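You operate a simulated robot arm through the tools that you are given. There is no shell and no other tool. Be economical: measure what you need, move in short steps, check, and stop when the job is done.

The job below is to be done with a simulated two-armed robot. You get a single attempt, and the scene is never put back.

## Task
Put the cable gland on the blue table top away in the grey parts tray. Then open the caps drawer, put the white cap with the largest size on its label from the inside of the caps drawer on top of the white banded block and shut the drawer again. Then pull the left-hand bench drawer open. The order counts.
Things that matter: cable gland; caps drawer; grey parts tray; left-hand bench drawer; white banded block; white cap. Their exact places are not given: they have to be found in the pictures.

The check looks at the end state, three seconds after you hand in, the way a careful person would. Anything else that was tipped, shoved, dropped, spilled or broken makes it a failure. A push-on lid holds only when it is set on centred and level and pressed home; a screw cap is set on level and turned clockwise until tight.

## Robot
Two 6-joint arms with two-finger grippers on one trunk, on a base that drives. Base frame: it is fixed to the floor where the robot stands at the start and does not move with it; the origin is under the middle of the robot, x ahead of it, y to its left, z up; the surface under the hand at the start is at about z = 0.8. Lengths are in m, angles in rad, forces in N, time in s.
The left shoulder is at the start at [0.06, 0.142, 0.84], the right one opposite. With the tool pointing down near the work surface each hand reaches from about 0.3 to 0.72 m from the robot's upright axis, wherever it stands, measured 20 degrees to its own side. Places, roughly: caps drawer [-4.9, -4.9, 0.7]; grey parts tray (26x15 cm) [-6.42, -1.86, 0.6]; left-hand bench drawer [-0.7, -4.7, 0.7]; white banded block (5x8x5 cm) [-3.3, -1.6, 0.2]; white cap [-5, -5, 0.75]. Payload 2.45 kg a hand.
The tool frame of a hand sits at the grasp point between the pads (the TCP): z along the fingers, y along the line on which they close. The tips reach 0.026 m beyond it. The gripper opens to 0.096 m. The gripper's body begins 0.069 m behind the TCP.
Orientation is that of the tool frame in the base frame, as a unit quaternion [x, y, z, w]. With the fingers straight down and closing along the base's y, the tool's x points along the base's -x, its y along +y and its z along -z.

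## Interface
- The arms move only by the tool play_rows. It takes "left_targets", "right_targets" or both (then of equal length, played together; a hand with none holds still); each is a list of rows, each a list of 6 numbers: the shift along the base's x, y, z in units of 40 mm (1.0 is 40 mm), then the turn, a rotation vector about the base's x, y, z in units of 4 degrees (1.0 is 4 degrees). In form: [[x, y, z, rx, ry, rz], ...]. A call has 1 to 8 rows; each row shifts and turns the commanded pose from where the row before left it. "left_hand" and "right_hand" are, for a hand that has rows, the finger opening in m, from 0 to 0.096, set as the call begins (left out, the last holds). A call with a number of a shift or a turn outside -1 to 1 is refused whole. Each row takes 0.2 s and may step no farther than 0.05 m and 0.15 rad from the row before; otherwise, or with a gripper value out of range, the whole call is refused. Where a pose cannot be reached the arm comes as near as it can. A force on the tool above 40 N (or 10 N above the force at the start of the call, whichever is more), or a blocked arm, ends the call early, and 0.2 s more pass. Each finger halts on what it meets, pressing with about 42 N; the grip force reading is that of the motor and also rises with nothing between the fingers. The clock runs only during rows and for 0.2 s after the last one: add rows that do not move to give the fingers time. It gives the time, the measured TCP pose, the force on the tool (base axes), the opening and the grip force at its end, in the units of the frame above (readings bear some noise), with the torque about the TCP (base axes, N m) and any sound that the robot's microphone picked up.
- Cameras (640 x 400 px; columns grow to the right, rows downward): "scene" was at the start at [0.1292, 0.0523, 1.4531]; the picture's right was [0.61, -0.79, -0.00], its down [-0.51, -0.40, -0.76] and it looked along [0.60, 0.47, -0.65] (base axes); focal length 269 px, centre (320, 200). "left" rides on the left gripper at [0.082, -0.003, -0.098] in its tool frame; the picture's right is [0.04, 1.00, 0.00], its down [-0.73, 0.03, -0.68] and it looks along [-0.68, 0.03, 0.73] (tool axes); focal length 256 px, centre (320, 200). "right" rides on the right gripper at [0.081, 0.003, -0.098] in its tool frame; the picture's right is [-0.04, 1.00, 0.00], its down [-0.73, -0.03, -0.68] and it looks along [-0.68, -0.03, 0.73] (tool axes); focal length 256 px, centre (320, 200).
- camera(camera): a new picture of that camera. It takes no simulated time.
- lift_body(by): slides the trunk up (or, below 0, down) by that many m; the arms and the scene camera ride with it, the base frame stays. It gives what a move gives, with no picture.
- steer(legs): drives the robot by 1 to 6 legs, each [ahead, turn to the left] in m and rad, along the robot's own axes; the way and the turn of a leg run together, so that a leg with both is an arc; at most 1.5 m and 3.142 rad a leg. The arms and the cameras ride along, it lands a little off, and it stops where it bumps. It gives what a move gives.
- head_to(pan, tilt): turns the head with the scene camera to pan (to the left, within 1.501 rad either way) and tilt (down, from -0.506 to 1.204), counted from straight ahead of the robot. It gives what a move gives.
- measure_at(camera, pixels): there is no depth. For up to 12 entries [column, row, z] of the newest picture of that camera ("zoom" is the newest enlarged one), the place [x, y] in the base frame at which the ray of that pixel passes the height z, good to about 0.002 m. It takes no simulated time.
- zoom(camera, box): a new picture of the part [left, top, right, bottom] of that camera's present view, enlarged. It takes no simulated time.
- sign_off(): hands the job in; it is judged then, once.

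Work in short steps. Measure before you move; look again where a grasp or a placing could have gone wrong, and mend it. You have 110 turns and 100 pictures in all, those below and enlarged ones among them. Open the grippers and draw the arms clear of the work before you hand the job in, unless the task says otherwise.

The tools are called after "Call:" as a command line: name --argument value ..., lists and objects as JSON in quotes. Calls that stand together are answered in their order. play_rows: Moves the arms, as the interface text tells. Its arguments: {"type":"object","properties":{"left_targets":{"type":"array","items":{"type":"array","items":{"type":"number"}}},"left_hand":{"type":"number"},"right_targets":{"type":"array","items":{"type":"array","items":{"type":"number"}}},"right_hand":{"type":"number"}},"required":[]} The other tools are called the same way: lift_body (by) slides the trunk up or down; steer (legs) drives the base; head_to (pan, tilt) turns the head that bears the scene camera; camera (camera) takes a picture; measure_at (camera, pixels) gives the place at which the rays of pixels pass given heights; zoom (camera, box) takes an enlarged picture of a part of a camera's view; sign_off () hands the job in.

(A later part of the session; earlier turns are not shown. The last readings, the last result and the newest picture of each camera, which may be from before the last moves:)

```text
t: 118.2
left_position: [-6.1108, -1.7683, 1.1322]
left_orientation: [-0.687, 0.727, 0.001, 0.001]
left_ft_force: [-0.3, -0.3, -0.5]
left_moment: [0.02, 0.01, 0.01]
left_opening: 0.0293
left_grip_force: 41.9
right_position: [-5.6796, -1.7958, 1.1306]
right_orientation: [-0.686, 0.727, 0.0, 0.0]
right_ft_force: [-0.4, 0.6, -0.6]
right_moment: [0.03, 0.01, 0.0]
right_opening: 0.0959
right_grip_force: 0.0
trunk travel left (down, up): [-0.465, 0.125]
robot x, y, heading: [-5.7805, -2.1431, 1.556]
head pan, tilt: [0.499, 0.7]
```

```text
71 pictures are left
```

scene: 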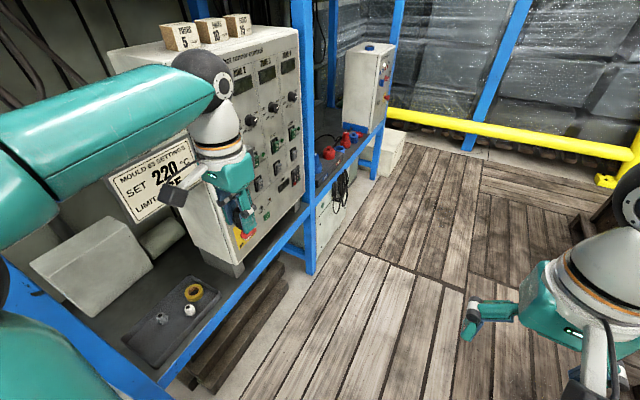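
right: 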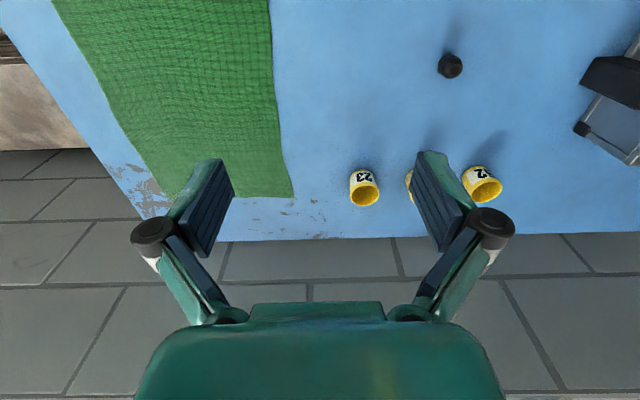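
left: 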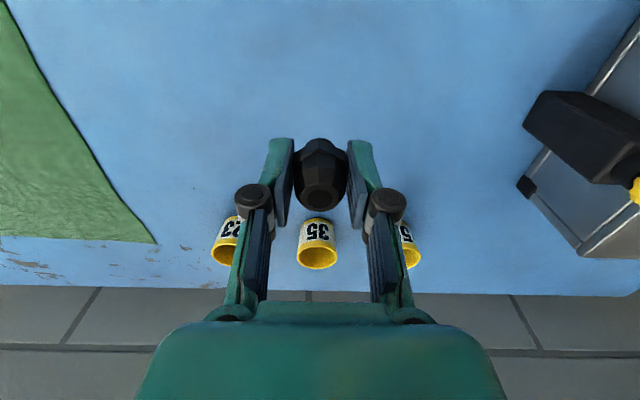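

The tray is clearly visible at (185,310), with another small item near (160,318). I zoom and measure.

Call:
zoom --camera "scene" --box '[80, 250, 280, 375]'

Call:
measure_at --camera "scene" --pixels '[[160, 318, 0.61], [190, 310, 0.61], [195, 291, 0.61], [127, 337, 0.62], [187, 278, 0.62], [230, 297, 0.62], [158, 372, 0.62], [175, 305, 0.605], [170, 335, 0.605]]'

```text
3.20 times, centred on (180, 312) of scene
```

zoom: 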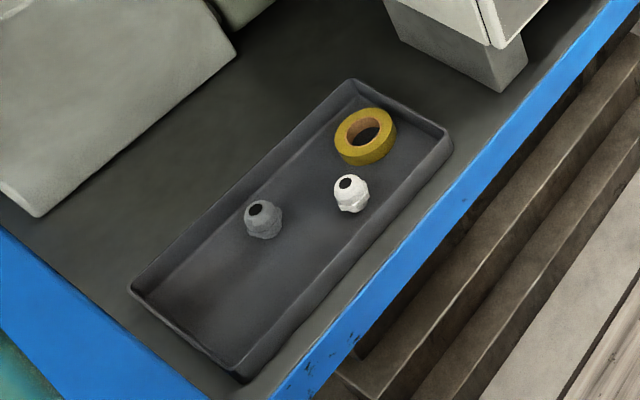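

```text
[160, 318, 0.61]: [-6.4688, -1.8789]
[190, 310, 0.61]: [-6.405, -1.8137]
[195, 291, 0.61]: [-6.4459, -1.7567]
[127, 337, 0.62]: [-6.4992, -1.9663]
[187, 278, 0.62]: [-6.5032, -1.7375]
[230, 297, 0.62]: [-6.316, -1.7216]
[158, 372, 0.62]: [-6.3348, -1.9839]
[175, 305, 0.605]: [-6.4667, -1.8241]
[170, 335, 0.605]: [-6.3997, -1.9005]
```

Free tray spot: (-6.40,-1.905), clear of the grey gland (-6.469,-1.879) and white gland (-6.405,-1.814). I shift the hands away from the panel, then go on north and turn to face the rack from the north-east.

Call:
play_rows --left_targets '[[0.9, 0, 0, 0, 0, 0], [0.9, 0, 0, 0, 0, 0], [0.7, 0, 0, 0, 0, 0], [0, 0, 0, 0, 0, 0], [0, 0, 0, 0, 0, 0]]' --right_targets '[[1, -0.5, 0, 0, 0, 0], [1, -0.5, 0, 0, 0, 0], [1, -0.5, 0, 0, 0, 0], [1, -0.5, 0, 0, 0, 0], [0.8, -0.5, 0, 0, 0, 0]]'

Call:
steer --legs '[[0.66, 0], [0, 0.95], [0, 0.95]]'

Call:
head_to --pan 0.1 --tilt 0.8

Call:
camera --camera "scene"

```text
t: 119.4
left_position: [-6.0097, -1.7704, 1.1345]
left_orientation: [-0.686, 0.727, 0.001, 0.002]
left_ft_force: [-0.2, -0.5, 0.4]
left_moment: [-0.01, 0.01, -0.01]
left_opening: 0.029
left_grip_force: 42.0
right_position: [-5.488, -1.8947, 1.1313]
right_orientation: [-0.687, 0.727, -0.001, 0.0]
right_ft_force: [0.3, -0.2, 0.1]
right_moment: [0.03, 0.01, 0.01]
right_opening: 0.0959
right_grip_force: 0.0
trunk travel left (down, up): [-0.465, 0.125]
robot x, y, heading: [-5.7886, -2.1449, 1.556]
head pan, tilt: [0.499, 0.7]
```

```text
t: 127.3
left_position: [-6.1948, -1.6151, 1.1341]
left_orientation: [0.99, -0.14, -0.001, -0.002]
left_ft_force: [-0.4, 0.1, -1.0]
left_moment: [0.03, -0.02, -0.01]
left_opening: 0.0287
left_grip_force: 42.4
right_position: [-5.9564, -1.1339, 1.1314]
right_orientation: [0.99, -0.138, 0.0, 0.0]
right_ft_force: [-0.1, 0.0, -0.4]
right_moment: [0.04, -0.04, -0.04]
right_opening: 0.0962
right_grip_force: 0.0
trunk travel left (down, up): [-0.465, 0.125]
robot x, y, heading: [-5.7695, -1.4478, 2.916]
head pan, tilt: [0.499, 0.7]
stopped in leg 3: the robot was blocked; the commanded pose is now the measured one
```

```text
t: 128.2
left_position: [-6.1934, -1.6151, 1.1338]
left_orientation: [0.99, -0.14, -0.002, 0.0]
left_ft_force: [-0.8, 0.8, -0.3]
left_moment: [-0.01, 0.0, -0.02]
left_opening: 0.0291
left_grip_force: 42.0
right_position: [-5.9559, -1.1322, 1.1328]
right_orientation: [0.99, -0.139, 0.0, 0.0]
right_ft_force: [0.6, -0.3, -0.3]
right_moment: [0.02, 0.01, -0.02]
right_opening: 0.0958
right_grip_force: 0.0
trunk travel left (down, up): [-0.465, 0.125]
robot x, y, heading: [-5.7693, -1.4462, 2.916]
head pan, tilt: [0.099, 0.799]
```

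```text
69 pictures are left
```

scene: 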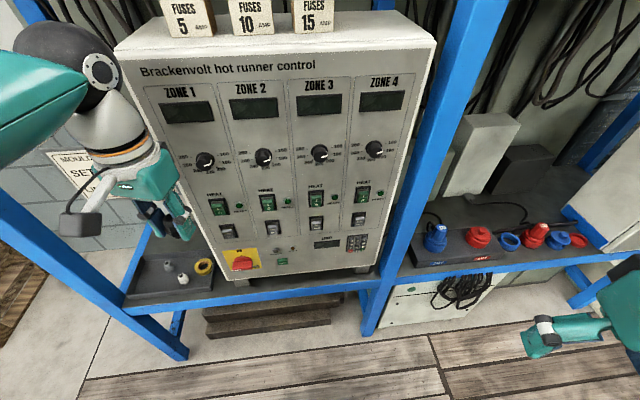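

The rear probably touched the crate, so I stop there, pull the left hand back, move ahead 0.1 m and finish the turn with clearance.

Call:
play_rows --left_targets '[[0.9, 0.2, 0, 0, 0, 0], [0.9, 0.2, 0, 0, 0, 0], [0.7, 0.1, 0, 0, 0, 0], [0, 0, 0, 0, 0, 0]]'

Call:
steer --legs '[[0.1, 0], [0, 0.5], [0.06, 0]]'

Call:
head_to --pan 0.5 --tilt 0.8

Call:
camera --camera "scene"

```text
t: 129.2
left_position: [-6.0923, -1.593, 1.1357]
left_orientation: [0.99, -0.139, -0.001, -0.001]
left_ft_force: [-1.0, -0.7, -0.2]
left_moment: [-0.01, -0.01, -0.01]
left_opening: 0.0293
left_grip_force: 41.5
right_position: [-5.9571, -1.1325, 1.1311]
right_orientation: [0.99, -0.139, 0.0, 0.0]
right_ft_force: [-0.3, -1.0, 0.3]
right_moment: [-0.04, 0.02, 0.0]
right_opening: 0.0963
right_grip_force: 0.1
trunk travel left (down, up): [-0.465, 0.125]
robot x, y, heading: [-5.7723, -1.4486, 2.916]
head pan, tilt: [0.099, 0.799]
```

```text
t: 132.5
left_position: [-6.1401, -1.7248, 1.1347]
left_orientation: [0.994, 0.109, -0.001, -0.001]
left_ft_force: [0.1, 0.3, -0.3]
left_moment: [0.02, -0.04, 0.03]
left_opening: 0.0291
left_grip_force: 41.8
right_position: [-6.2427, -1.2545, 1.1313]
right_orientation: [0.994, 0.11, 0.001, 0.0]
right_ft_force: [0.1, -0.4, -0.5]
right_moment: [0.02, -0.09, 0.01]
right_opening: 0.096
right_grip_force: 0.1
trunk travel left (down, up): [-0.465, 0.125]
robot x, y, heading: [-5.927, -1.4411, -2.866]
head pan, tilt: [0.099, 0.799]
```

```text
t: 133.4
left_position: [-6.1394, -1.7241, 1.136]
left_orientation: [0.994, 0.109, -0.002, 0.0]
left_ft_force: [-0.1, 0.5, -0.3]
left_moment: [-0.02, 0.01, 0.01]
left_opening: 0.0291
left_grip_force: 41.8
right_position: [-6.2409, -1.2533, 1.1313]
right_orientation: [0.994, 0.11, 0.0, 0.0]
right_ft_force: [-0.2, 0.3, 0.6]
right_moment: [0.02, 0.0, -0.03]
right_opening: 0.0959
right_grip_force: 0.0
trunk travel left (down, up): [-0.465, 0.125]
robot x, y, heading: [-5.9248, -1.4395, -2.868]
head pan, tilt: [0.499, 0.799]
```

```text
68 pictures are left
```

scene: 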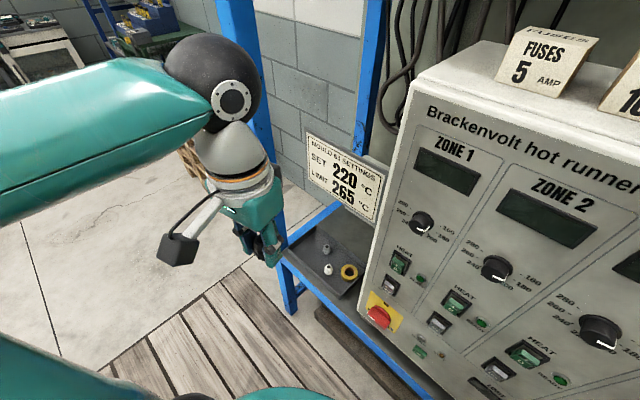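

A sign hangs by the panel at about (-6.36,-1.85, z≥1.04), so I work below it: lower the trunk 0.3 m, then bring the hand in along y≈-1.905.

Call:
lift_body --by -0.3

Call:
play_rows --left_targets '[[0, -0.9, 0, 0, 0, 0], [0, -0.9, -0.3, 0, 0, 0], [-0.1, -0.9, -0.4, 0, 0, 0], [-0.2, -0.9, -0.4, 0, 0, 0], [-0.5, -0.9, -0.4, 0, 0, 0], [-0.7, 0, -0.4, 0, 0, 0], [0, 0, 0, 0, 0, 0]]'

Call:
camera --camera "scene"

Call:
camera --camera "left"

```text
t: 136.4
left_position: [-6.1394, -1.7244, 0.8347]
left_orientation: [0.994, 0.109, -0.002, 0.0]
left_ft_force: [0.2, -0.6, -1.0]
left_moment: [0.02, -0.03, -0.01]
left_opening: 0.0291
left_grip_force: 41.8
right_position: [-6.242, -1.2538, 0.8319]
right_orientation: [0.994, 0.109, 0.0, 0.0]
right_ft_force: [0.0, -0.3, 0.2]
right_moment: [-0.02, -0.05, 0.01]
right_opening: 0.0961
right_grip_force: 0.1
trunk travel left (down, up): [-0.165, 0.425]
robot x, y, heading: [-5.928, -1.4412, -2.873]
head pan, tilt: [0.499, 0.799]
```

```text
t: 138.0
left_position: [-6.2002, -1.9057, 0.7592]
left_orientation: [0.994, 0.111, -0.002, 0.0]
left_ft_force: [-0.4, 0.0, -0.1]
left_moment: [-0.01, 0.0, 0.03]
left_opening: 0.0293
left_grip_force: 41.9
right_position: [-6.2407, -1.2523, 0.8316]
right_orientation: [0.994, 0.11, 0.0, 0.0]
right_ft_force: [0.0, 0.2, 0.6]
right_moment: [-0.03, -0.01, -0.01]
right_opening: 0.0959
right_grip_force: 0.1
trunk travel left (down, up): [-0.165, 0.425]
robot x, y, heading: [-5.9244, -1.4413, -2.869]
head pan, tilt: [0.499, 0.799]
```

```text
67 pictures are left
```

scene: 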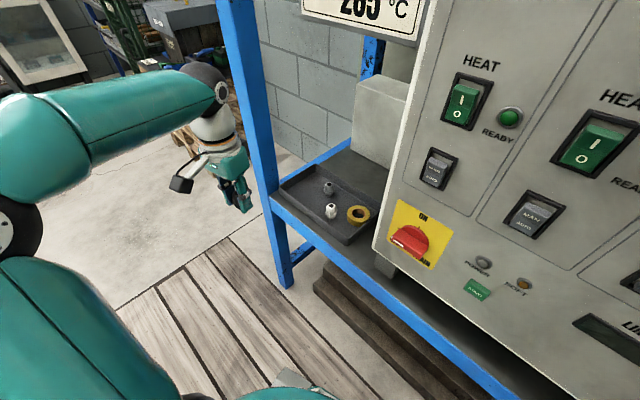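

```text
66 pictures are left
```

left: 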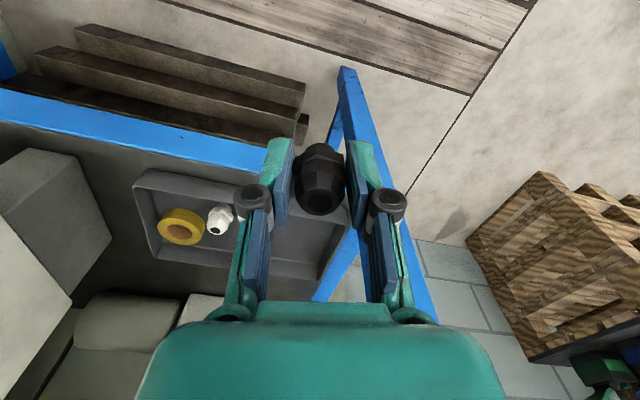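

Hand at (-6.20,-1.906,0.759). I verify the tray and post positions in the left camera and scene before moving in.

Call:
measure_at --camera "left" --pixels '[[147, 172, 0.62], [348, 80, 0.0], [220, 218, 0.61], [318, 278, 0.62], [160, 260, 0.62], [360, 240, 0.6]]'

Call:
measure_at --camera "scene" --pixels '[[331, 210, 0.605], [327, 187, 0.605], [280, 190, 0.62], [344, 242, 0.62], [285, 285, 0.0], [268, 190, 0.6], [256, 110, 0.9]]'

```text
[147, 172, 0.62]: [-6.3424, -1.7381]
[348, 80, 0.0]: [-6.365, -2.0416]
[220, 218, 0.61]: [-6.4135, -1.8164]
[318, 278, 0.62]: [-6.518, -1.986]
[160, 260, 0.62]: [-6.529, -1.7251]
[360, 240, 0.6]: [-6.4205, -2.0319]
```

```text
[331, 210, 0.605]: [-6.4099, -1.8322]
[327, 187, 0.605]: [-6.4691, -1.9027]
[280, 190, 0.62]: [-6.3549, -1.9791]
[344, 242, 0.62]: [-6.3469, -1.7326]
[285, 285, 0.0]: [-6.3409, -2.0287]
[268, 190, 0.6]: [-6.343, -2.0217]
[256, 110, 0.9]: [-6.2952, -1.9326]
```

All consistent. I move in west to x=-6.395 at this height.

Call:
play_rows --left_targets '[[-0.97, 0, 0, 0, 0, 0], [-0.97, 0, 0, 0, 0, 0], [-0.97, 0, 0, 0, 0, 0], [-0.97, 0, 0, 0, 0, 0], [-0.97, -0.05, 0, 0, 0, 0], [0, 0, 0, 0, 0, 0]]'

Call:
camera --camera "scene"

Call:
camera --camera "left"

```text
t: 139.4
left_position: [-6.394, -1.9061, 0.7583]
left_orientation: [0.994, 0.11, 0.0, 0.0]
left_ft_force: [0.4, 0.1, -0.6]
left_moment: [0.04, -0.02, -0.01]
left_opening: 0.029
left_grip_force: 41.9
right_position: [-6.2413, -1.2547, 0.8316]
right_orientation: [0.994, 0.109, 0.0, 0.0]
right_ft_force: [-0.3, 0.3, 0.1]
right_moment: [0.0, -0.01, 0.0]
right_opening: 0.0962
right_grip_force: 0.0
trunk travel left (down, up): [-0.165, 0.425]
robot x, y, heading: [-5.9289, -1.4379, -2.869]
head pan, tilt: [0.499, 0.799]
```

```text
65 pictures are left
```

scene: 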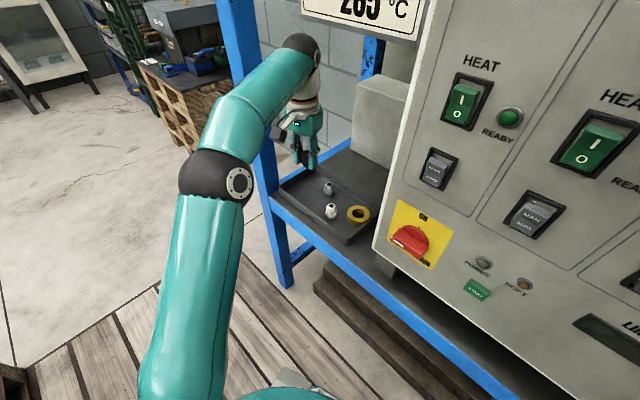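

```text
64 pictures are left
```

left: 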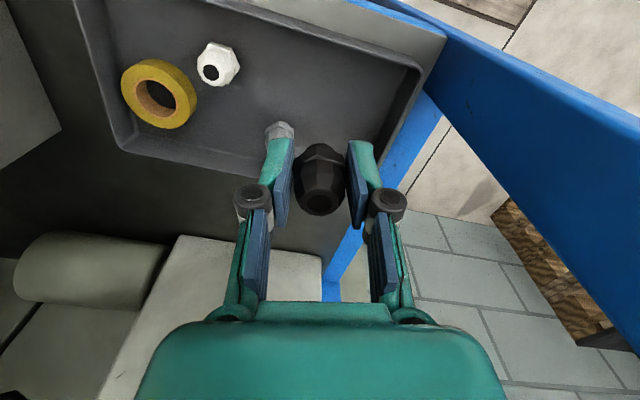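

I measure the grey gland and tray corners from here to confirm spacing.

Call:
measure_at --camera "left" --pixels '[[280, 130, 0.62], [217, 65, 0.61], [420, 68, 0.625], [330, 110, 0.605], [390, 110, 0.605], [125, 145, 0.62]]'

Call:
play_rows --left_targets '[[0, 0, -0.8, 0, 0, 0], [0, 0, -0.8, 0, 0, 0], [0, 0, 0, 0, 0, 0]]'

Call:
zoom --camera "scene" --box '[220, 90, 400, 260]'

```text
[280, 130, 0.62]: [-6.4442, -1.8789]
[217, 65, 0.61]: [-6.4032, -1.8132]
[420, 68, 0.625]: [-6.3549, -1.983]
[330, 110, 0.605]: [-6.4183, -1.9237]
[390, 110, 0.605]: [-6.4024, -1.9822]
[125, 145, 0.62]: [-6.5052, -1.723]
```

```text
t: 140.2
left_position: [-6.3929, -1.907, 0.6957]
left_orientation: [0.994, 0.11, -0.002, 0.0]
left_ft_force: [0.4, 0.3, 0.4]
left_moment: [0.02, 0.01, -0.01]
left_opening: 0.0294
left_grip_force: 41.7
right_position: [-6.2416, -1.2541, 0.8316]
right_orientation: [0.994, 0.11, 0.0, -0.001]
right_ft_force: [0.3, 0.4, 0.0]
right_moment: [-0.01, 0.02, 0.01]
right_opening: 0.0957
right_grip_force: 0.0
trunk travel left (down, up): [-0.165, 0.425]
robot x, y, heading: [-5.9248, -1.4419, -2.867]
head pan, tilt: [0.499, 0.799]
```

```text
2.35 times, centred on (310, 175) of scene
```

zoom: 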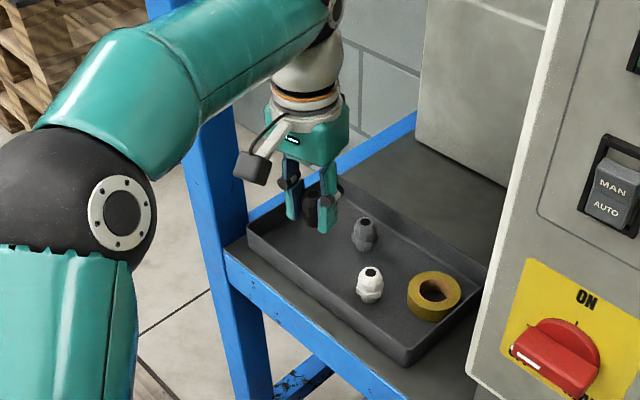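

The gland is over the free near end of the tray. I lower in small steps.

Call:
play_rows --left_targets '[[0, 0, -0.5, 0, 0, 0], [0, 0, -0.5, 0, 0, 0], [0, 0, -0.2, 0, 0, 0], [0, 0, 0, 0, 0, 0]]'

Call:
play_rows --left_targets '[[0, 0, -0.1, 0, 0, 0], [0, 0, -0.1, 0, 0, 0], [0, 0, 0, 0, 0, 0]]'

```text
t: 141.2
left_position: [-6.3931, -1.9065, 0.647]
left_orientation: [0.994, 0.11, -0.001, 0.0]
left_ft_force: [0.6, -0.2, -0.7]
left_moment: [0.01, 0.02, -0.02]
left_opening: 0.0291
left_grip_force: 41.8
right_position: [-6.2418, -1.2544, 0.8317]
right_orientation: [0.994, 0.11, 0.0, 0.001]
right_ft_force: [-0.3, -0.6, 0.0]
right_moment: [0.01, -0.02, 0.0]
right_opening: 0.0962
right_grip_force: 0.2
trunk travel left (down, up): [-0.165, 0.425]
robot x, y, heading: [-5.9247, -1.4416, -2.866]
head pan, tilt: [0.499, 0.799]
```

```text
t: 142.0
left_position: [-6.3937, -1.9063, 0.6391]
left_orientation: [0.994, 0.11, -0.002, 0.0]
left_ft_force: [-0.2, 0.2, 0.5]
left_moment: [0.0, 0.0, -0.03]
left_opening: 0.0291
left_grip_force: 42.2
right_position: [-6.2426, -1.2546, 0.8315]
right_orientation: [0.994, 0.11, 0.0, 0.0]
right_ft_force: [0.2, 0.0, 0.7]
right_moment: [0.05, -0.02, -0.02]
right_opening: 0.0958
right_grip_force: 0.2
trunk travel left (down, up): [-0.165, 0.425]
robot x, y, heading: [-5.9301, -1.4406, -2.864]
head pan, tilt: [0.499, 0.799]
```

No contact yet; continue with 2 mm steps.

Call:
play_rows --left_targets '[[0, 0, -0.06, 0, 0, 0], [0, 0, -0.06, 0, 0, 0], [0, 0, 0, 0, 0, 0]]'

Call:
camera --camera "left"

Call:
zoom --camera "scene" --box '[260, 120, 380, 240]'

```text
t: 142.8
left_position: [-6.3944, -1.9077, 0.6362]
left_orientation: [0.994, 0.11, -0.004, 0.0]
left_ft_force: [0.3, -0.9, 14.9]
left_moment: [-0.06, 0.02, -0.04]
left_opening: 0.0293
left_grip_force: 42.0
right_position: [-6.2405, -1.2526, 0.8323]
right_orientation: [0.994, 0.11, -0.001, 0.0]
right_ft_force: [-0.2, -0.8, 0.0]
right_moment: [0.0, 0.02, 0.01]
right_opening: 0.0961
right_grip_force: 0.0
trunk travel left (down, up): [-0.165, 0.425]
robot x, y, heading: [-5.9246, -1.4412, -2.866]
head pan, tilt: [0.499, 0.799]
```

```text
62 pictures are left
```

left: 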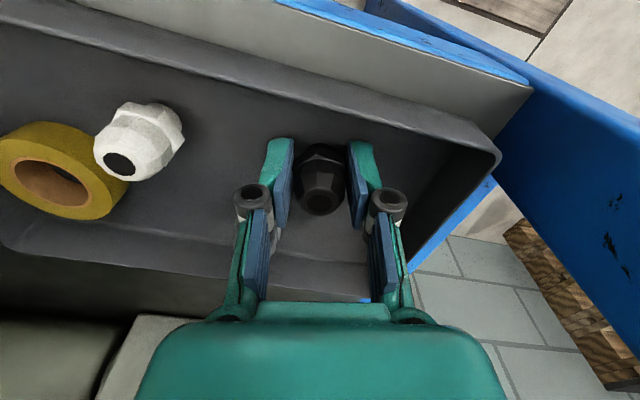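

```text
3.33 times, centred on (320, 180) of scene
```

zoom: 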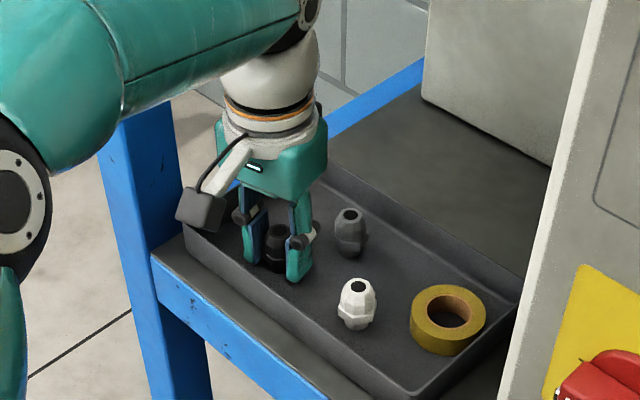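

The gland stands on the tray floor (15 N). I relax a hair, open to 0.045, and lift straight up.

Call:
play_rows --left_targets '[[0, 0, 0.04, 0, 0, 0], [0, 0, 0, 0, 0, 0], [0, 0, 0, 0, 0, 0]]' --left_hand 0.045

Call:
play_rows --left_targets '[[0, 0, 0.6, 0, 0, 0], [0, 0, 0.8, 0, 0, 0], [0, 0, 0.8, 0, 0, 0], [0, 0, 0.8, 0, 0, 0], [0, 0, 0, 0, 0, 0]]'

Call:
zoom --camera "scene" --box '[260, 120, 380, 240]'

```text
t: 143.6
left_position: [-6.3935, -1.9069, 0.6357]
left_orientation: [0.994, 0.109, -0.001, 0.0]
left_ft_force: [-0.1, -0.2, 0.5]
left_moment: [0.0, 0.03, -0.02]
left_opening: 0.0448
left_grip_force: 0.0
right_position: [-6.2412, -1.2544, 0.8322]
right_orientation: [0.994, 0.11, 0.0, 0.0]
right_ft_force: [-0.3, -0.6, 0.2]
right_moment: [0.02, 0.0, -0.01]
right_opening: 0.0964
right_grip_force: 0.0
trunk travel left (down, up): [-0.165, 0.425]
robot x, y, heading: [-5.9262, -1.4399, -2.865]
head pan, tilt: [0.499, 0.799]
```

```text
t: 144.8
left_position: [-6.3941, -1.9062, 0.7549]
left_orientation: [0.994, 0.109, -0.001, 0.0]
left_ft_force: [-0.4, -0.8, -0.2]
left_moment: [-0.05, -0.01, -0.02]
left_opening: 0.0453
left_grip_force: 0.2
right_position: [-6.2409, -1.2543, 0.8306]
right_orientation: [0.994, 0.11, 0.0, 0.0]
right_ft_force: [-0.6, 0.4, -0.2]
right_moment: [0.0, -0.03, 0.01]
right_opening: 0.096
right_grip_force: 0.1
trunk travel left (down, up): [-0.165, 0.425]
robot x, y, heading: [-5.9247, -1.4421, -2.867]
head pan, tilt: [0.499, 0.799]
```

```text
3.33 times, centred on (320, 180) of scene
```

zoom: 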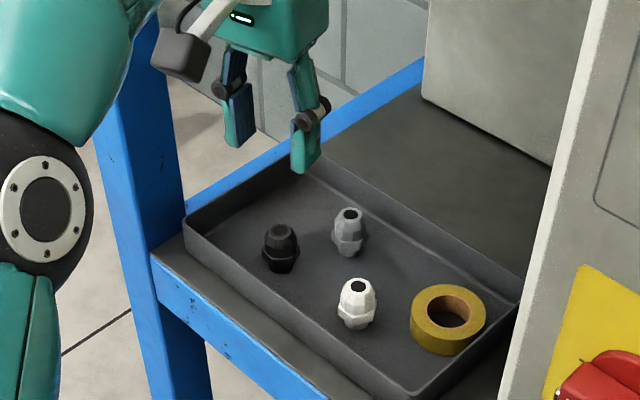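

The black gland stands in the tray. I withdraw the left hand the way it came, then raise the trunk.

Call:
play_rows --left_targets '[[0.97, 0, 0, 0, 0, 0], [0.97, 0, 0, 0, 0, 0], [0.97, 0, 0, 0, 0, 0], [0.97, 0, 0, 0, 0, 0], [0.97, 0.2, 0.2, 0, 0, 0], [0.5, 0.9, 0.3, 0, 0, 0], [0.5, 0.9, 0.3, 0, 0, 0], [0.5, 0.9, 0.3, 0, 0, 0]]'

Call:
lift_body --by 0.3

Call:
steer --legs '[[0, 0.65], [0, 0.63]]'

Call:
head_to --pan 0.0 --tilt 0.6

Call:
camera --camera "scene"

```text
t: 146.6
left_position: [-6.1396, -1.7894, 0.7997]
left_orientation: [0.994, 0.11, -0.001, 0.001]
left_ft_force: [-0.7, -0.4, 0.0]
left_moment: [-0.02, -0.01, -0.02]
left_opening: 0.0449
left_grip_force: 0.0
right_position: [-6.2406, -1.2538, 0.8325]
right_orientation: [0.994, 0.11, 0.0, -0.001]
right_ft_force: [0.0, -0.5, 0.7]
right_moment: [0.02, -0.03, -0.01]
right_opening: 0.0961
right_grip_force: 0.1
trunk travel left (down, up): [-0.165, 0.425]
robot x, y, heading: [-5.9264, -1.4403, -2.864]
head pan, tilt: [0.499, 0.799]
```

```text
t: 149.6
left_position: [-6.1399, -1.7902, 1.1008]
left_orientation: [0.994, 0.11, -0.002, 0.0]
left_ft_force: [-0.1, -0.2, -0.3]
left_moment: [0.01, -0.04, 0.03]
left_opening: 0.0449
left_grip_force: 0.0
right_position: [-6.2415, -1.2538, 1.131]
right_orientation: [0.994, 0.11, 0.0, 0.0]
right_ft_force: [-0.5, -0.7, 0.5]
right_moment: [0.01, 0.01, 0.02]
right_opening: 0.0959
right_grip_force: 0.2
trunk travel left (down, up): [-0.465, 0.125]
robot x, y, heading: [-5.9257, -1.4425, -2.866]
head pan, tilt: [0.499, 0.799]
```

```text
t: 151.0
left_position: [-6.0608, -1.8283, 1.102]
left_orientation: [0.976, 0.216, -0.003, 0.0]
left_ft_force: [-0.1, 0.3, 0.9]
left_moment: [0.03, 0.02, 0.0]
left_opening: 0.0449
left_grip_force: 0.1
right_position: [-6.268, -1.3217, 1.1324]
right_orientation: [0.977, 0.211, 0.011, -0.004]
right_ft_force: [7.4, 4.1, -1.4]
right_moment: [-0.14, 0.1, -0.52]
right_opening: 0.0952
right_grip_force: 0.2
trunk travel left (down, up): [-0.465, 0.125]
robot x, y, heading: [-5.9293, -1.4385, -2.657]
head pan, tilt: [0.499, 0.799]
stopped in leg 1: the force on the tool passed its limit at 48 N (the readings are from after the stop); the commanded pose is now the measured one
```

```text
t: 151.9
left_position: [-6.0599, -1.8287, 1.1011]
left_orientation: [0.977, 0.215, -0.003, 0.001]
left_ft_force: [-0.3, -0.9, -0.1]
left_moment: [-0.02, -0.02, -0.02]
left_opening: 0.045
left_grip_force: 0.0
right_position: [-6.2677, -1.3223, 1.1319]
right_orientation: [0.977, 0.212, 0.008, -0.003]
right_ft_force: [11.3, 3.6, -0.9]
right_moment: [-0.1, 0.18, -0.7]
right_opening: 0.0947
right_grip_force: 0.0
trunk travel left (down, up): [-0.465, 0.125]
robot x, y, heading: [-5.927, -1.4389, -2.654]
head pan, tilt: [0.0, 0.6]
```

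```text
59 pictures are left
```

scene: 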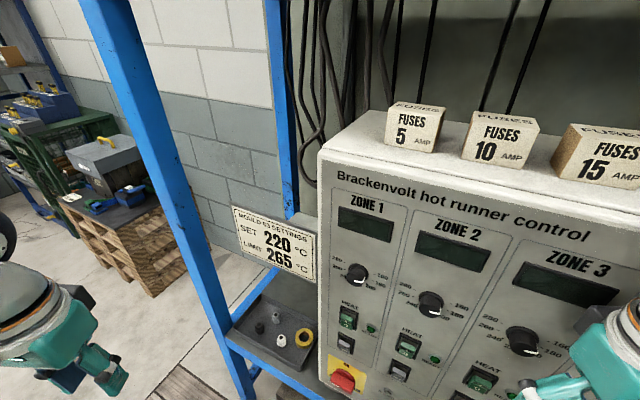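

My right hand brushed the control panel (48 N). I pull it back off along +x and up-left away, and check the panel.

Call:
play_rows --right_targets '[[0.5, 0, 0, 0, 0, 0], [0.9, 0.3, 0, 0, 0, 0], [0.9, 0.3, 0, 0, 0, 0], [0.9, 0.2, 0, 0, 0, 0], [0, 0, 0, 0, 0, 0]]'

Call:
head_to --pan -0.3 --tilt 0.6

Call:
camera --camera "scene"

```text
t: 153.1
left_position: [-6.0613, -1.828, 1.1011]
left_orientation: [0.976, 0.217, -0.001, 0.0]
left_ft_force: [-0.3, 0.6, -0.2]
left_moment: [0.01, 0.0, -0.02]
left_opening: 0.045
left_grip_force: 0.0
right_position: [-6.1414, -1.2893, 1.1317]
right_orientation: [0.977, 0.211, 0.009, -0.004]
right_ft_force: [-0.4, -0.7, 0.4]
right_moment: [0.02, -0.02, -0.03]
right_opening: 0.0959
right_grip_force: 0.0
trunk travel left (down, up): [-0.465, 0.125]
robot x, y, heading: [-5.9251, -1.4406, -2.663]
head pan, tilt: [0.0, 0.6]
```

```text
t: 153.9
left_position: [-6.0599, -1.8285, 1.1008]
left_orientation: [0.976, 0.217, -0.002, 0.001]
left_ft_force: [0.0, 0.9, -0.3]
left_moment: [0.01, 0.02, 0.03]
left_opening: 0.0448
left_grip_force: 0.0
right_position: [-6.1422, -1.2901, 1.1311]
right_orientation: [0.977, 0.212, 0.01, -0.004]
right_ft_force: [-0.3, 0.1, -0.3]
right_moment: [0.03, -0.02, 0.04]
right_opening: 0.096
right_grip_force: 0.1
trunk travel left (down, up): [-0.465, 0.125]
robot x, y, heading: [-5.9268, -1.4389, -2.663]
head pan, tilt: [-0.3, 0.6]
```

```text
58 pictures are left
```

scene: 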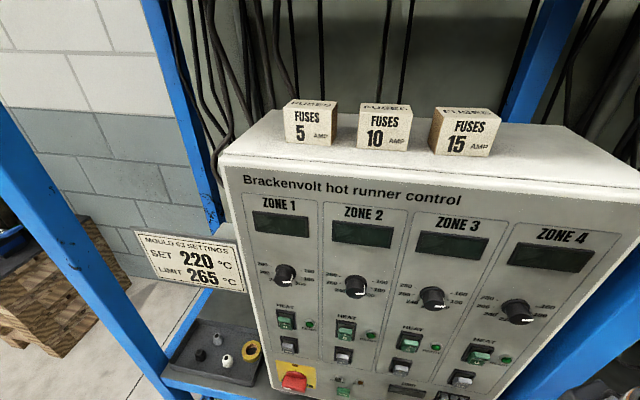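

The panel, switches and fuse boxes look unmoved. I finish turning to face south.

Call:
steer --legs '[[0, 0.55], [0, 0.52]]'

Call:
head_to --pan 0.0 --tilt 0.6

Call:
camera --camera "scene"

```text
t: 156.3
left_position: [-5.8306, -1.8376, 1.103]
left_orientation: [0.881, 0.473, -0.005, 0.0]
left_ft_force: [-0.4, 0.1, -0.2]
left_moment: [0.0, 0.01, 0.02]
left_opening: 0.0449
left_grip_force: 0.0
right_position: [-6.181, -1.4219, 1.1332]
right_orientation: [0.884, 0.468, 0.005, -0.009]
right_ft_force: [-0.6, -0.3, 0.1]
right_moment: [-0.01, 0.0, 0.03]
right_opening: 0.0957
right_grip_force: 0.0
trunk travel left (down, up): [-0.465, 0.125]
robot x, y, heading: [-5.9249, -1.439, -2.107]
head pan, tilt: [-0.3, 0.6]
stopped in leg 2: the robot was blocked; the commanded pose is now the measured one
```

```text
t: 157.1
left_position: [-5.8313, -1.8389, 1.1035]
left_orientation: [0.882, 0.472, -0.005, 0.0]
left_ft_force: [0.7, 0.3, -0.1]
left_moment: [0.03, -0.02, 0.01]
left_opening: 0.045
left_grip_force: 0.1
right_position: [-6.1809, -1.4224, 1.1341]
right_orientation: [0.884, 0.468, 0.004, -0.01]
right_ft_force: [-0.2, -0.4, -1.2]
right_moment: [0.0, 0.02, 0.01]
right_opening: 0.0961
right_grip_force: 0.1
trunk travel left (down, up): [-0.465, 0.125]
robot x, y, heading: [-5.9308, -1.4355, -2.108]
head pan, tilt: [0.0, 0.6]
```

```text
57 pictures are left
```

scene: 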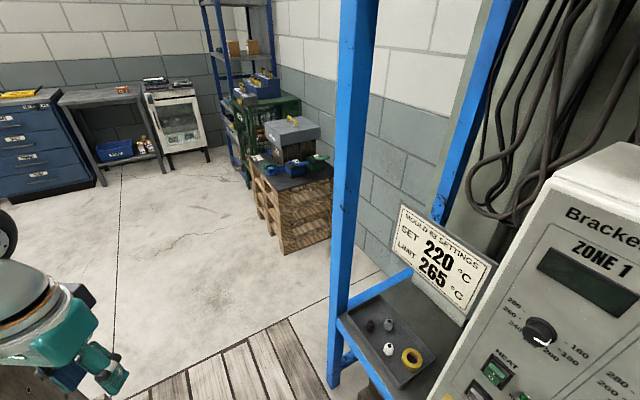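

The right elbow is likely against the rack side. I bring the right hand forward-inward to tuck the elbow, then continue turning.

Call:
play_rows --right_targets '[[0.4, -0.9, 0, 0, 0, 0], [0.4, -0.9, 0, 0, 0, 0], [0.4, -0.9, 0, 0, 0, 0], [0.4, -0.9, 0, 0, 0, 0], [0.4, -0.9, 0, 0, 0, 0], [0, 0, 0, 0, 0, 0]]'

Call:
steer --legs '[[0, 0.54]]'

```text
t: 158.5
left_position: [-5.838, -1.8413, 1.1011]
left_orientation: [0.881, 0.473, -0.001, 0.001]
left_ft_force: [-0.6, -0.1, 0.6]
left_moment: [0.02, 0.0, -0.02]
left_opening: 0.0451
left_grip_force: 0.0
right_position: [-6.1072, -1.6066, 1.1308]
right_orientation: [0.883, 0.469, 0.008, -0.009]
right_ft_force: [-0.1, -0.1, -0.2]
right_moment: [0.01, -0.02, 0.0]
right_opening: 0.0959
right_grip_force: 0.1
trunk travel left (down, up): [-0.465, 0.125]
robot x, y, heading: [-5.9279, -1.4413, -2.101]
head pan, tilt: [0.0, 0.6]
```

```text
t: 160.6
left_position: [-5.6436, -1.74, 1.1027]
left_orientation: [0.723, 0.691, 0.0, 0.001]
left_ft_force: [-0.8, 0.1, 0.0]
left_moment: [-0.02, 0.03, 0.01]
left_opening: 0.0448
left_grip_force: 0.1
right_position: [-5.9965, -1.6741, 1.1316]
right_orientation: [0.727, 0.687, 0.005, -0.01]
right_ft_force: [0.1, 0.1, 0.2]
right_moment: [0.02, -0.01, 0.02]
right_opening: 0.0962
right_grip_force: 0.0
trunk travel left (down, up): [-0.465, 0.125]
robot x, y, heading: [-5.9371, -1.4376, -1.569]
head pan, tilt: [0.0, 0.6]
```

Facing south. I extend the right hand forward a bit to keep the elbow in, then drive out south, bearing slightly east.

Call:
play_rows --right_targets '[[-0.2, -0.9, 0, 0, 0, 0], [-0.2, -0.9, 0, 0, 0, 0], [-0.2, -0.9, 0, 0, 0, 0], [-0.2, -0.9, 0, 0, 0, 0], [0, 0, 0, 0, 0, 0]]'

Call:
steer --legs '[[0, 0.13], [0.6, 0], [0.9, 0.0]]'

Call:
head_to --pan 0.2 --tilt 0.5

Call:
camera --camera "scene"

```text
t: 161.8
left_position: [-5.6447, -1.7376, 1.1031]
left_orientation: [0.724, 0.69, 0.0, 0.001]
left_ft_force: [1.3, 0.5, -0.1]
left_moment: [0.01, 0.0, 0.0]
left_opening: 0.0452
left_grip_force: 0.1
right_position: [-6.0294, -1.8182, 1.1331]
right_orientation: [0.726, 0.687, 0.006, -0.011]
right_ft_force: [0.1, 0.9, 0.1]
right_moment: [0.01, -0.04, -0.02]
right_opening: 0.096
right_grip_force: 0.0
trunk travel left (down, up): [-0.465, 0.125]
robot x, y, heading: [-5.9389, -1.44, -1.574]
head pan, tilt: [0.0, 0.6]
```

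```text
t: 170.2
left_position: [-5.4073, -3.1818, 1.1024]
left_orientation: [0.675, 0.738, -0.001, 0.0]
left_ft_force: [0.5, 0.4, -0.5]
left_moment: [0.02, 0.01, -0.03]
left_opening: 0.0451
left_grip_force: 0.0
right_position: [-5.7798, -3.3137, 1.1322]
right_orientation: [0.678, 0.735, 0.006, -0.01]
right_ft_force: [-0.5, 0.3, 0.7]
right_moment: [0.02, -0.03, -0.02]
right_opening: 0.0959
right_grip_force: 0.1
trunk travel left (down, up): [-0.465, 0.125]
robot x, y, heading: [-5.7397, -2.9252, -1.439]
head pan, tilt: [0.0, 0.6]
```

```text
t: 171.0
left_position: [-5.4075, -3.1825, 1.1025]
left_orientation: [0.675, 0.738, 0.0, 0.0]
left_ft_force: [-0.4, -0.4, -0.2]
left_moment: [0.06, 0.01, -0.02]
left_opening: 0.0452
left_grip_force: 0.0
right_position: [-5.7792, -3.3129, 1.133]
right_orientation: [0.679, 0.734, 0.006, -0.011]
right_ft_force: [0.5, 0.1, 0.2]
right_moment: [0.03, -0.01, -0.04]
right_opening: 0.0958
right_grip_force: 0.3
trunk travel left (down, up): [-0.465, 0.125]
robot x, y, heading: [-5.7403, -2.9247, -1.437]
head pan, tilt: [0.201, 0.499]
```

```text
56 pictures are left
```

scene: 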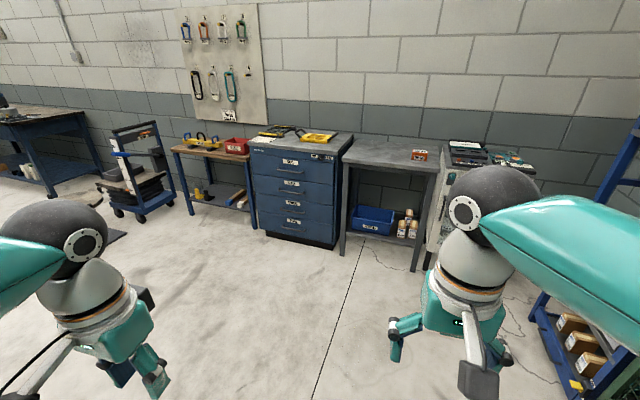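

Out in the open. I zoom on the drawer cabinet to read labels and find handles, and measure its front.

Call:
zoom --camera "scene" --box '[230, 110, 370, 260]'

Call:
measure_at --camera "scene" --pixels '[[262, 230, 0.0], [337, 243, 0.0], [250, 143, 0.85], [342, 158, 0.85], [291, 169, 0.7], [198, 212, 0.0], [352, 257, 0.0]]'

```text
2.67 times, centred on (300, 185) of scene
```

zoom: 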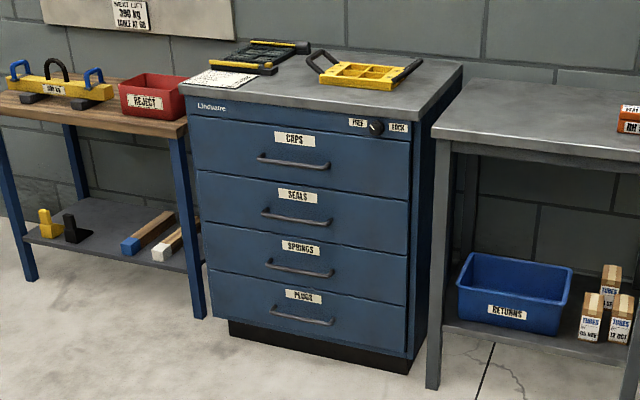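

```text
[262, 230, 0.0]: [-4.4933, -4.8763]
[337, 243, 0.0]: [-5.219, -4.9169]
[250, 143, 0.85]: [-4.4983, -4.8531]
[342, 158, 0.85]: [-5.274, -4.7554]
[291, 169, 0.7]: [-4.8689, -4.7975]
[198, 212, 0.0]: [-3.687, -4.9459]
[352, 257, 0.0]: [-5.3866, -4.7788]
```

The CAPS drawer is the top one; above it is a FREE/LOCK knob. I drive closer, facing the cabinet, and look at the knob.

Call:
steer --legs '[[0, 0.77], [0.85, 0], [0, -0.9], [0.3, 0]]'

Call:
head_to --pan 0.0 --tilt 0.6

Call:
camera --camera "scene"

```text
t: 182.1
left_position: [-4.7781, -4.0515, 1.1024]
left_orientation: [0.721, 0.693, 0.0, 0.0]
left_ft_force: [0.3, 0.4, -0.4]
left_moment: [0.03, -0.01, -0.03]
left_opening: 0.0452
left_grip_force: 0.1
right_position: [-5.1632, -4.1347, 1.1315]
right_orientation: [0.723, 0.69, 0.007, -0.011]
right_ft_force: [0.4, -0.8, -0.7]
right_moment: [0.01, -0.03, 0.01]
right_opening: 0.096
right_grip_force: 0.1
trunk travel left (down, up): [-0.465, 0.125]
robot x, y, heading: [-5.062, -3.7492, -1.564]
head pan, tilt: [0.201, 0.499]
```

```text
t: 182.8
left_position: [-4.7777, -4.0488, 1.1033]
left_orientation: [0.72, 0.694, -0.001, 0.001]
left_ft_force: [0.9, 0.1, -0.8]
left_moment: [0.01, 0.02, -0.01]
left_opening: 0.0449
left_grip_force: 0.0
right_position: [-5.1617, -4.1319, 1.1321]
right_orientation: [0.724, 0.69, 0.006, -0.01]
right_ft_force: [0.9, 0.7, -0.9]
right_moment: [0.01, -0.01, -0.01]
right_opening: 0.0958
right_grip_force: 0.0
trunk travel left (down, up): [-0.465, 0.125]
robot x, y, heading: [-5.0634, -3.7546, -1.562]
head pan, tilt: [0.0, 0.6]
```

```text
54 pictures are left
```

scene: 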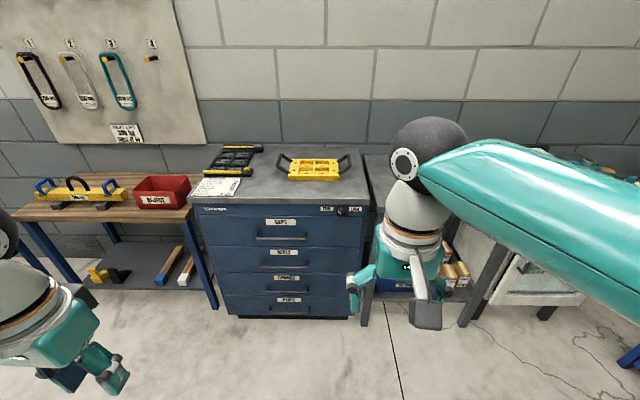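

Facing the cabinet. I zoom on the top drawer and knob, and measure the handle ends and front edge.

Call:
zoom --camera "scene" --box '[240, 190, 380, 260]'

Call:
measure_at --camera "scene" --pixels '[[193, 205, 0.87], [362, 207, 0.87], [256, 238, 0.73], [306, 239, 0.73], [281, 238, 0.7], [228, 312, 0.05], [356, 317, 0.05]]'

```text
4.57 times, centred on (310, 225) of scene
```

zoom: 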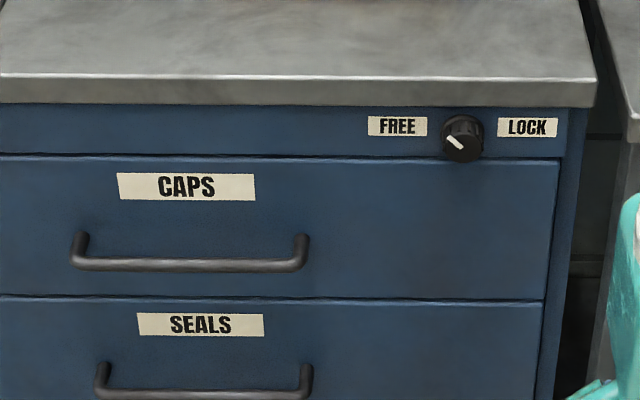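

```text
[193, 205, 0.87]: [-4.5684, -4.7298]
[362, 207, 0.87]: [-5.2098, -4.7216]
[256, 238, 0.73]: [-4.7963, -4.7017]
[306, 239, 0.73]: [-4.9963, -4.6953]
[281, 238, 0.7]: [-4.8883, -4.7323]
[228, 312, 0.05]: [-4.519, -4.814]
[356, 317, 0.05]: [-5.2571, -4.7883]
```

The knob points to FREE. I take the left hand camera's view of the handle to triangulate its height.

Call:
camera --camera "left"

```text
52 pictures are left
```

left: 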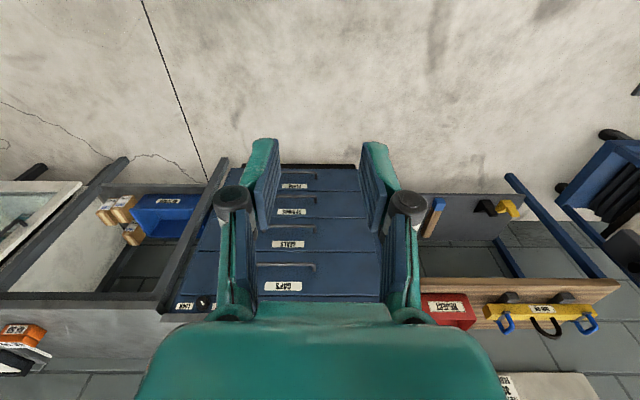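

I measure the handle's right end (316,265) at several heights, to match with the scene ray.

Call:
measure_at --camera "left" --pixels '[[315, 266, 0.65], [315, 266, 0.7], [315, 266, 0.75], [315, 266, 0.8], [257, 264, 0.7], [257, 264, 0.75], [383, 300, 0.85], [165, 312, 0.88]]'

Call:
measure_at --camera "scene" --pixels '[[256, 238, 0.65], [256, 238, 0.7], [256, 238, 0.75], [256, 238, 0.8], [306, 239, 0.7], [306, 239, 0.75]]'

Call:
zoom --camera "left" --box '[220, 230, 400, 320]'

```text
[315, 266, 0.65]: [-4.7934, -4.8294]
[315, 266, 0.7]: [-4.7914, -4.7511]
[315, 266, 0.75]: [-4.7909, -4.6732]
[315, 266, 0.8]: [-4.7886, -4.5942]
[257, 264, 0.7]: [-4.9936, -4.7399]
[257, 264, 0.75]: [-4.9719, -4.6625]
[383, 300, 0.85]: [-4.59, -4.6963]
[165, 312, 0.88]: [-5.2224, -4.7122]
```

```text
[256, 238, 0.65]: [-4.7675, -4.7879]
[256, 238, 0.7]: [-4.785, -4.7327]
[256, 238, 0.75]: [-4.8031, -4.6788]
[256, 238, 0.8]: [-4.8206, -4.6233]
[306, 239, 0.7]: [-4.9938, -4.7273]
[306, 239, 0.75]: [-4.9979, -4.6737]
```

```text
3.56 times, centred on (310, 275) of left
```

zoom: 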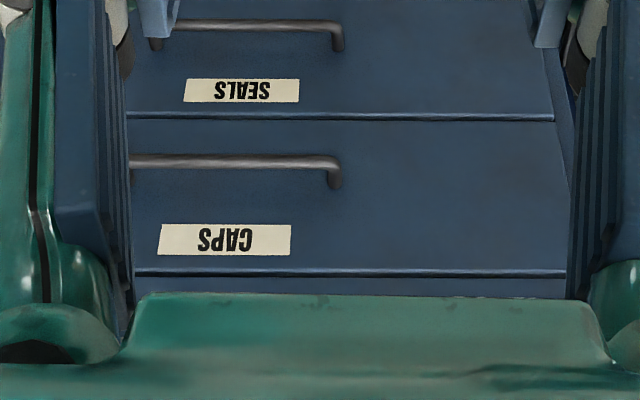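

Handle bar: z≈0.73, y≈-4.69, x -4.79…-4.99. I drive 0.25 m closer, then turn the left hand to point horizontally forward with fingers closing vertically.

Call:
steer --legs '[[0.25, 0]]'

Call:
play_rows --left_targets '[[0, 0, 0, 0, 0, 0.57], [-0.156, -0.306, -0.514, -0.962, -0.962, -0.962], [-0.156, -0.306, -0.514, -0.962, -0.962, -0.962], [-0.156, -0.306, -0.514, -0.962, -0.962, -0.962], [-0.156, -0.306, -0.514, -0.962, -0.962, -0.962], [-0.156, -0.306, -0.514, -0.962, -0.962, -0.962], [-0.156, -0.306, -0.514, -0.962, -0.962, -0.962]]' --left_hand 0.08

Call:
play_rows --left_targets '[[-0.156, -0.306, -0.514, -0.962, -0.962, -0.962], [-0.156, -0.306, -0.514, -0.962, -0.962, -0.962], [-0.156, -0.306, -0.514, -0.962, -0.962, -0.962], [-0.156, -0.306, -0.514, -0.962, -0.962, -0.962], [-0.156, -0.306, -0.514, -0.962, -0.962, -0.962], [-0.156, -0.306, -0.514, -0.962, -0.962, -0.962]]'

Call:
play_rows --left_targets '[[-0.156, -0.306, -0.514, -0.962, -0.962, -0.962], [-0.156, -0.306, -0.514, -0.962, -0.962, -0.962], [-0.156, -0.306, -0.514, -0.962, -0.962, -0.962], [-0.156, -0.306, -0.514, -0.962, -0.962, -0.962], [-0.156, -0.306, -0.514, -0.962, -0.962, -0.962], [-0.156, -0.306, -0.514, -0.962, -0.962, -0.962], [0, 0, 0, 0, 0, 0]]'

Call:
camera --camera "left"

Call:
camera --camera "scene"

```text
t: 184.7
left_position: [-4.7754, -4.3023, 1.1024]
left_orientation: [0.72, 0.694, 0.0, -0.001]
left_ft_force: [0.4, -0.1, -0.4]
left_moment: [0.05, 0.03, -0.02]
left_opening: 0.0449
left_grip_force: 0.0
right_position: [-5.1598, -4.3868, 1.1324]
right_orientation: [0.723, 0.691, 0.007, -0.011]
right_ft_force: [-0.4, -0.5, -0.8]
right_moment: [0.02, 0.01, -0.02]
right_opening: 0.096
right_grip_force: 0.0
trunk travel left (down, up): [-0.465, 0.125]
robot x, y, heading: [-5.054, -4.0049, -1.561]
head pan, tilt: [0.0, 0.6]
```

```text
t: 186.2
left_position: [-4.8137, -4.3744, 0.9798]
left_orientation: [0.803, 0.526, -0.001, 0.281]
left_ft_force: [0.3, 1.0, 0.3]
left_moment: [-0.01, 0.0, 0.0]
left_opening: 0.08
left_grip_force: 0.1
right_position: [-5.1609, -4.3848, 1.1328]
right_orientation: [0.723, 0.691, 0.006, -0.01]
right_ft_force: [0.4, 0.2, 0.5]
right_moment: [0.0, -0.01, 0.01]
right_opening: 0.0958
right_grip_force: 0.0
trunk travel left (down, up): [-0.465, 0.125]
robot x, y, heading: [-5.0622, -4.003, -1.559]
head pan, tilt: [0.0, 0.6]
```

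```text
t: 187.7
left_position: [-4.861, -4.4922, 0.8729]
left_orientation: [0.804, 0.28, -0.002, 0.525]
left_ft_force: [-0.8, 0.3, 0.1]
left_moment: [-0.04, -0.03, -0.03]
left_opening: 0.0799
left_grip_force: 0.0
left hand out of reach, approached as far as the arm can: row 2, 3, 4, 5
right_position: [-5.1599, -4.3845, 1.1323]
right_orientation: [0.723, 0.691, 0.006, -0.011]
right_ft_force: [-0.1, -0.1, 0.1]
right_moment: [0.01, -0.02, -0.01]
right_opening: 0.0961
right_grip_force: 0.2
trunk travel left (down, up): [-0.465, 0.125]
robot x, y, heading: [-5.0563, -4.0041, -1.561]
head pan, tilt: [0.0, 0.6]
```

```text
t: 189.2
left_position: [-5.002, -4.5397, 0.7841]
left_orientation: [0.709, 0.007, 0.004, 0.705]
left_ft_force: [-0.4, -0.8, 0.3]
left_moment: [0.01, 0.0, 0.02]
left_opening: 0.0798
left_grip_force: 0.1
left hand out of reach, approached as far as the arm can: row 4, 5, 6
right_position: [-5.1611, -4.3844, 1.133]
right_orientation: [0.723, 0.691, 0.005, -0.011]
right_ft_force: [-0.4, 0.2, -0.3]
right_moment: [-0.04, -0.03, 0.01]
right_opening: 0.0959
right_grip_force: 0.0
trunk travel left (down, up): [-0.465, 0.125]
robot x, y, heading: [-5.0615, -4.0041, -1.564]
head pan, tilt: [0.0, 0.6]
```

```text
50 pictures are left
```

left: 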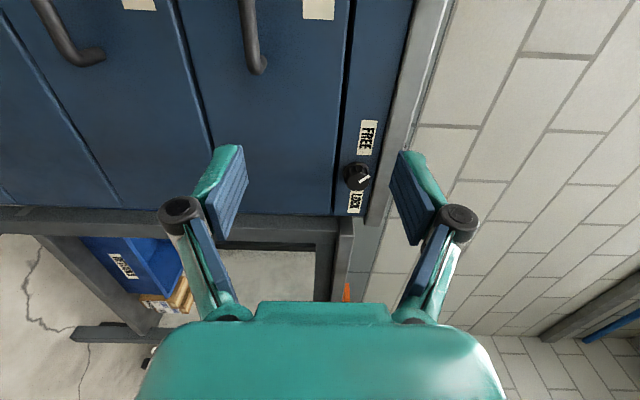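

```text
49 pictures are left
```

scene: 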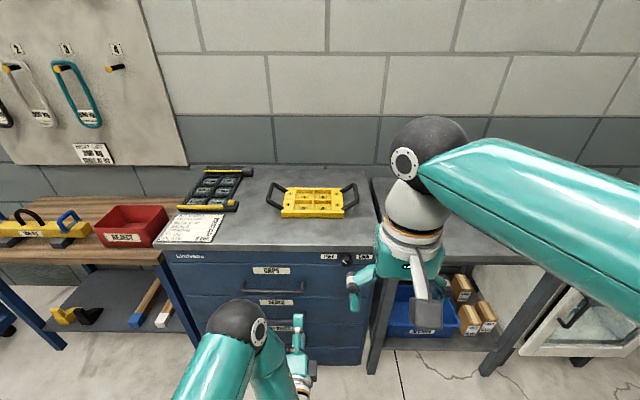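

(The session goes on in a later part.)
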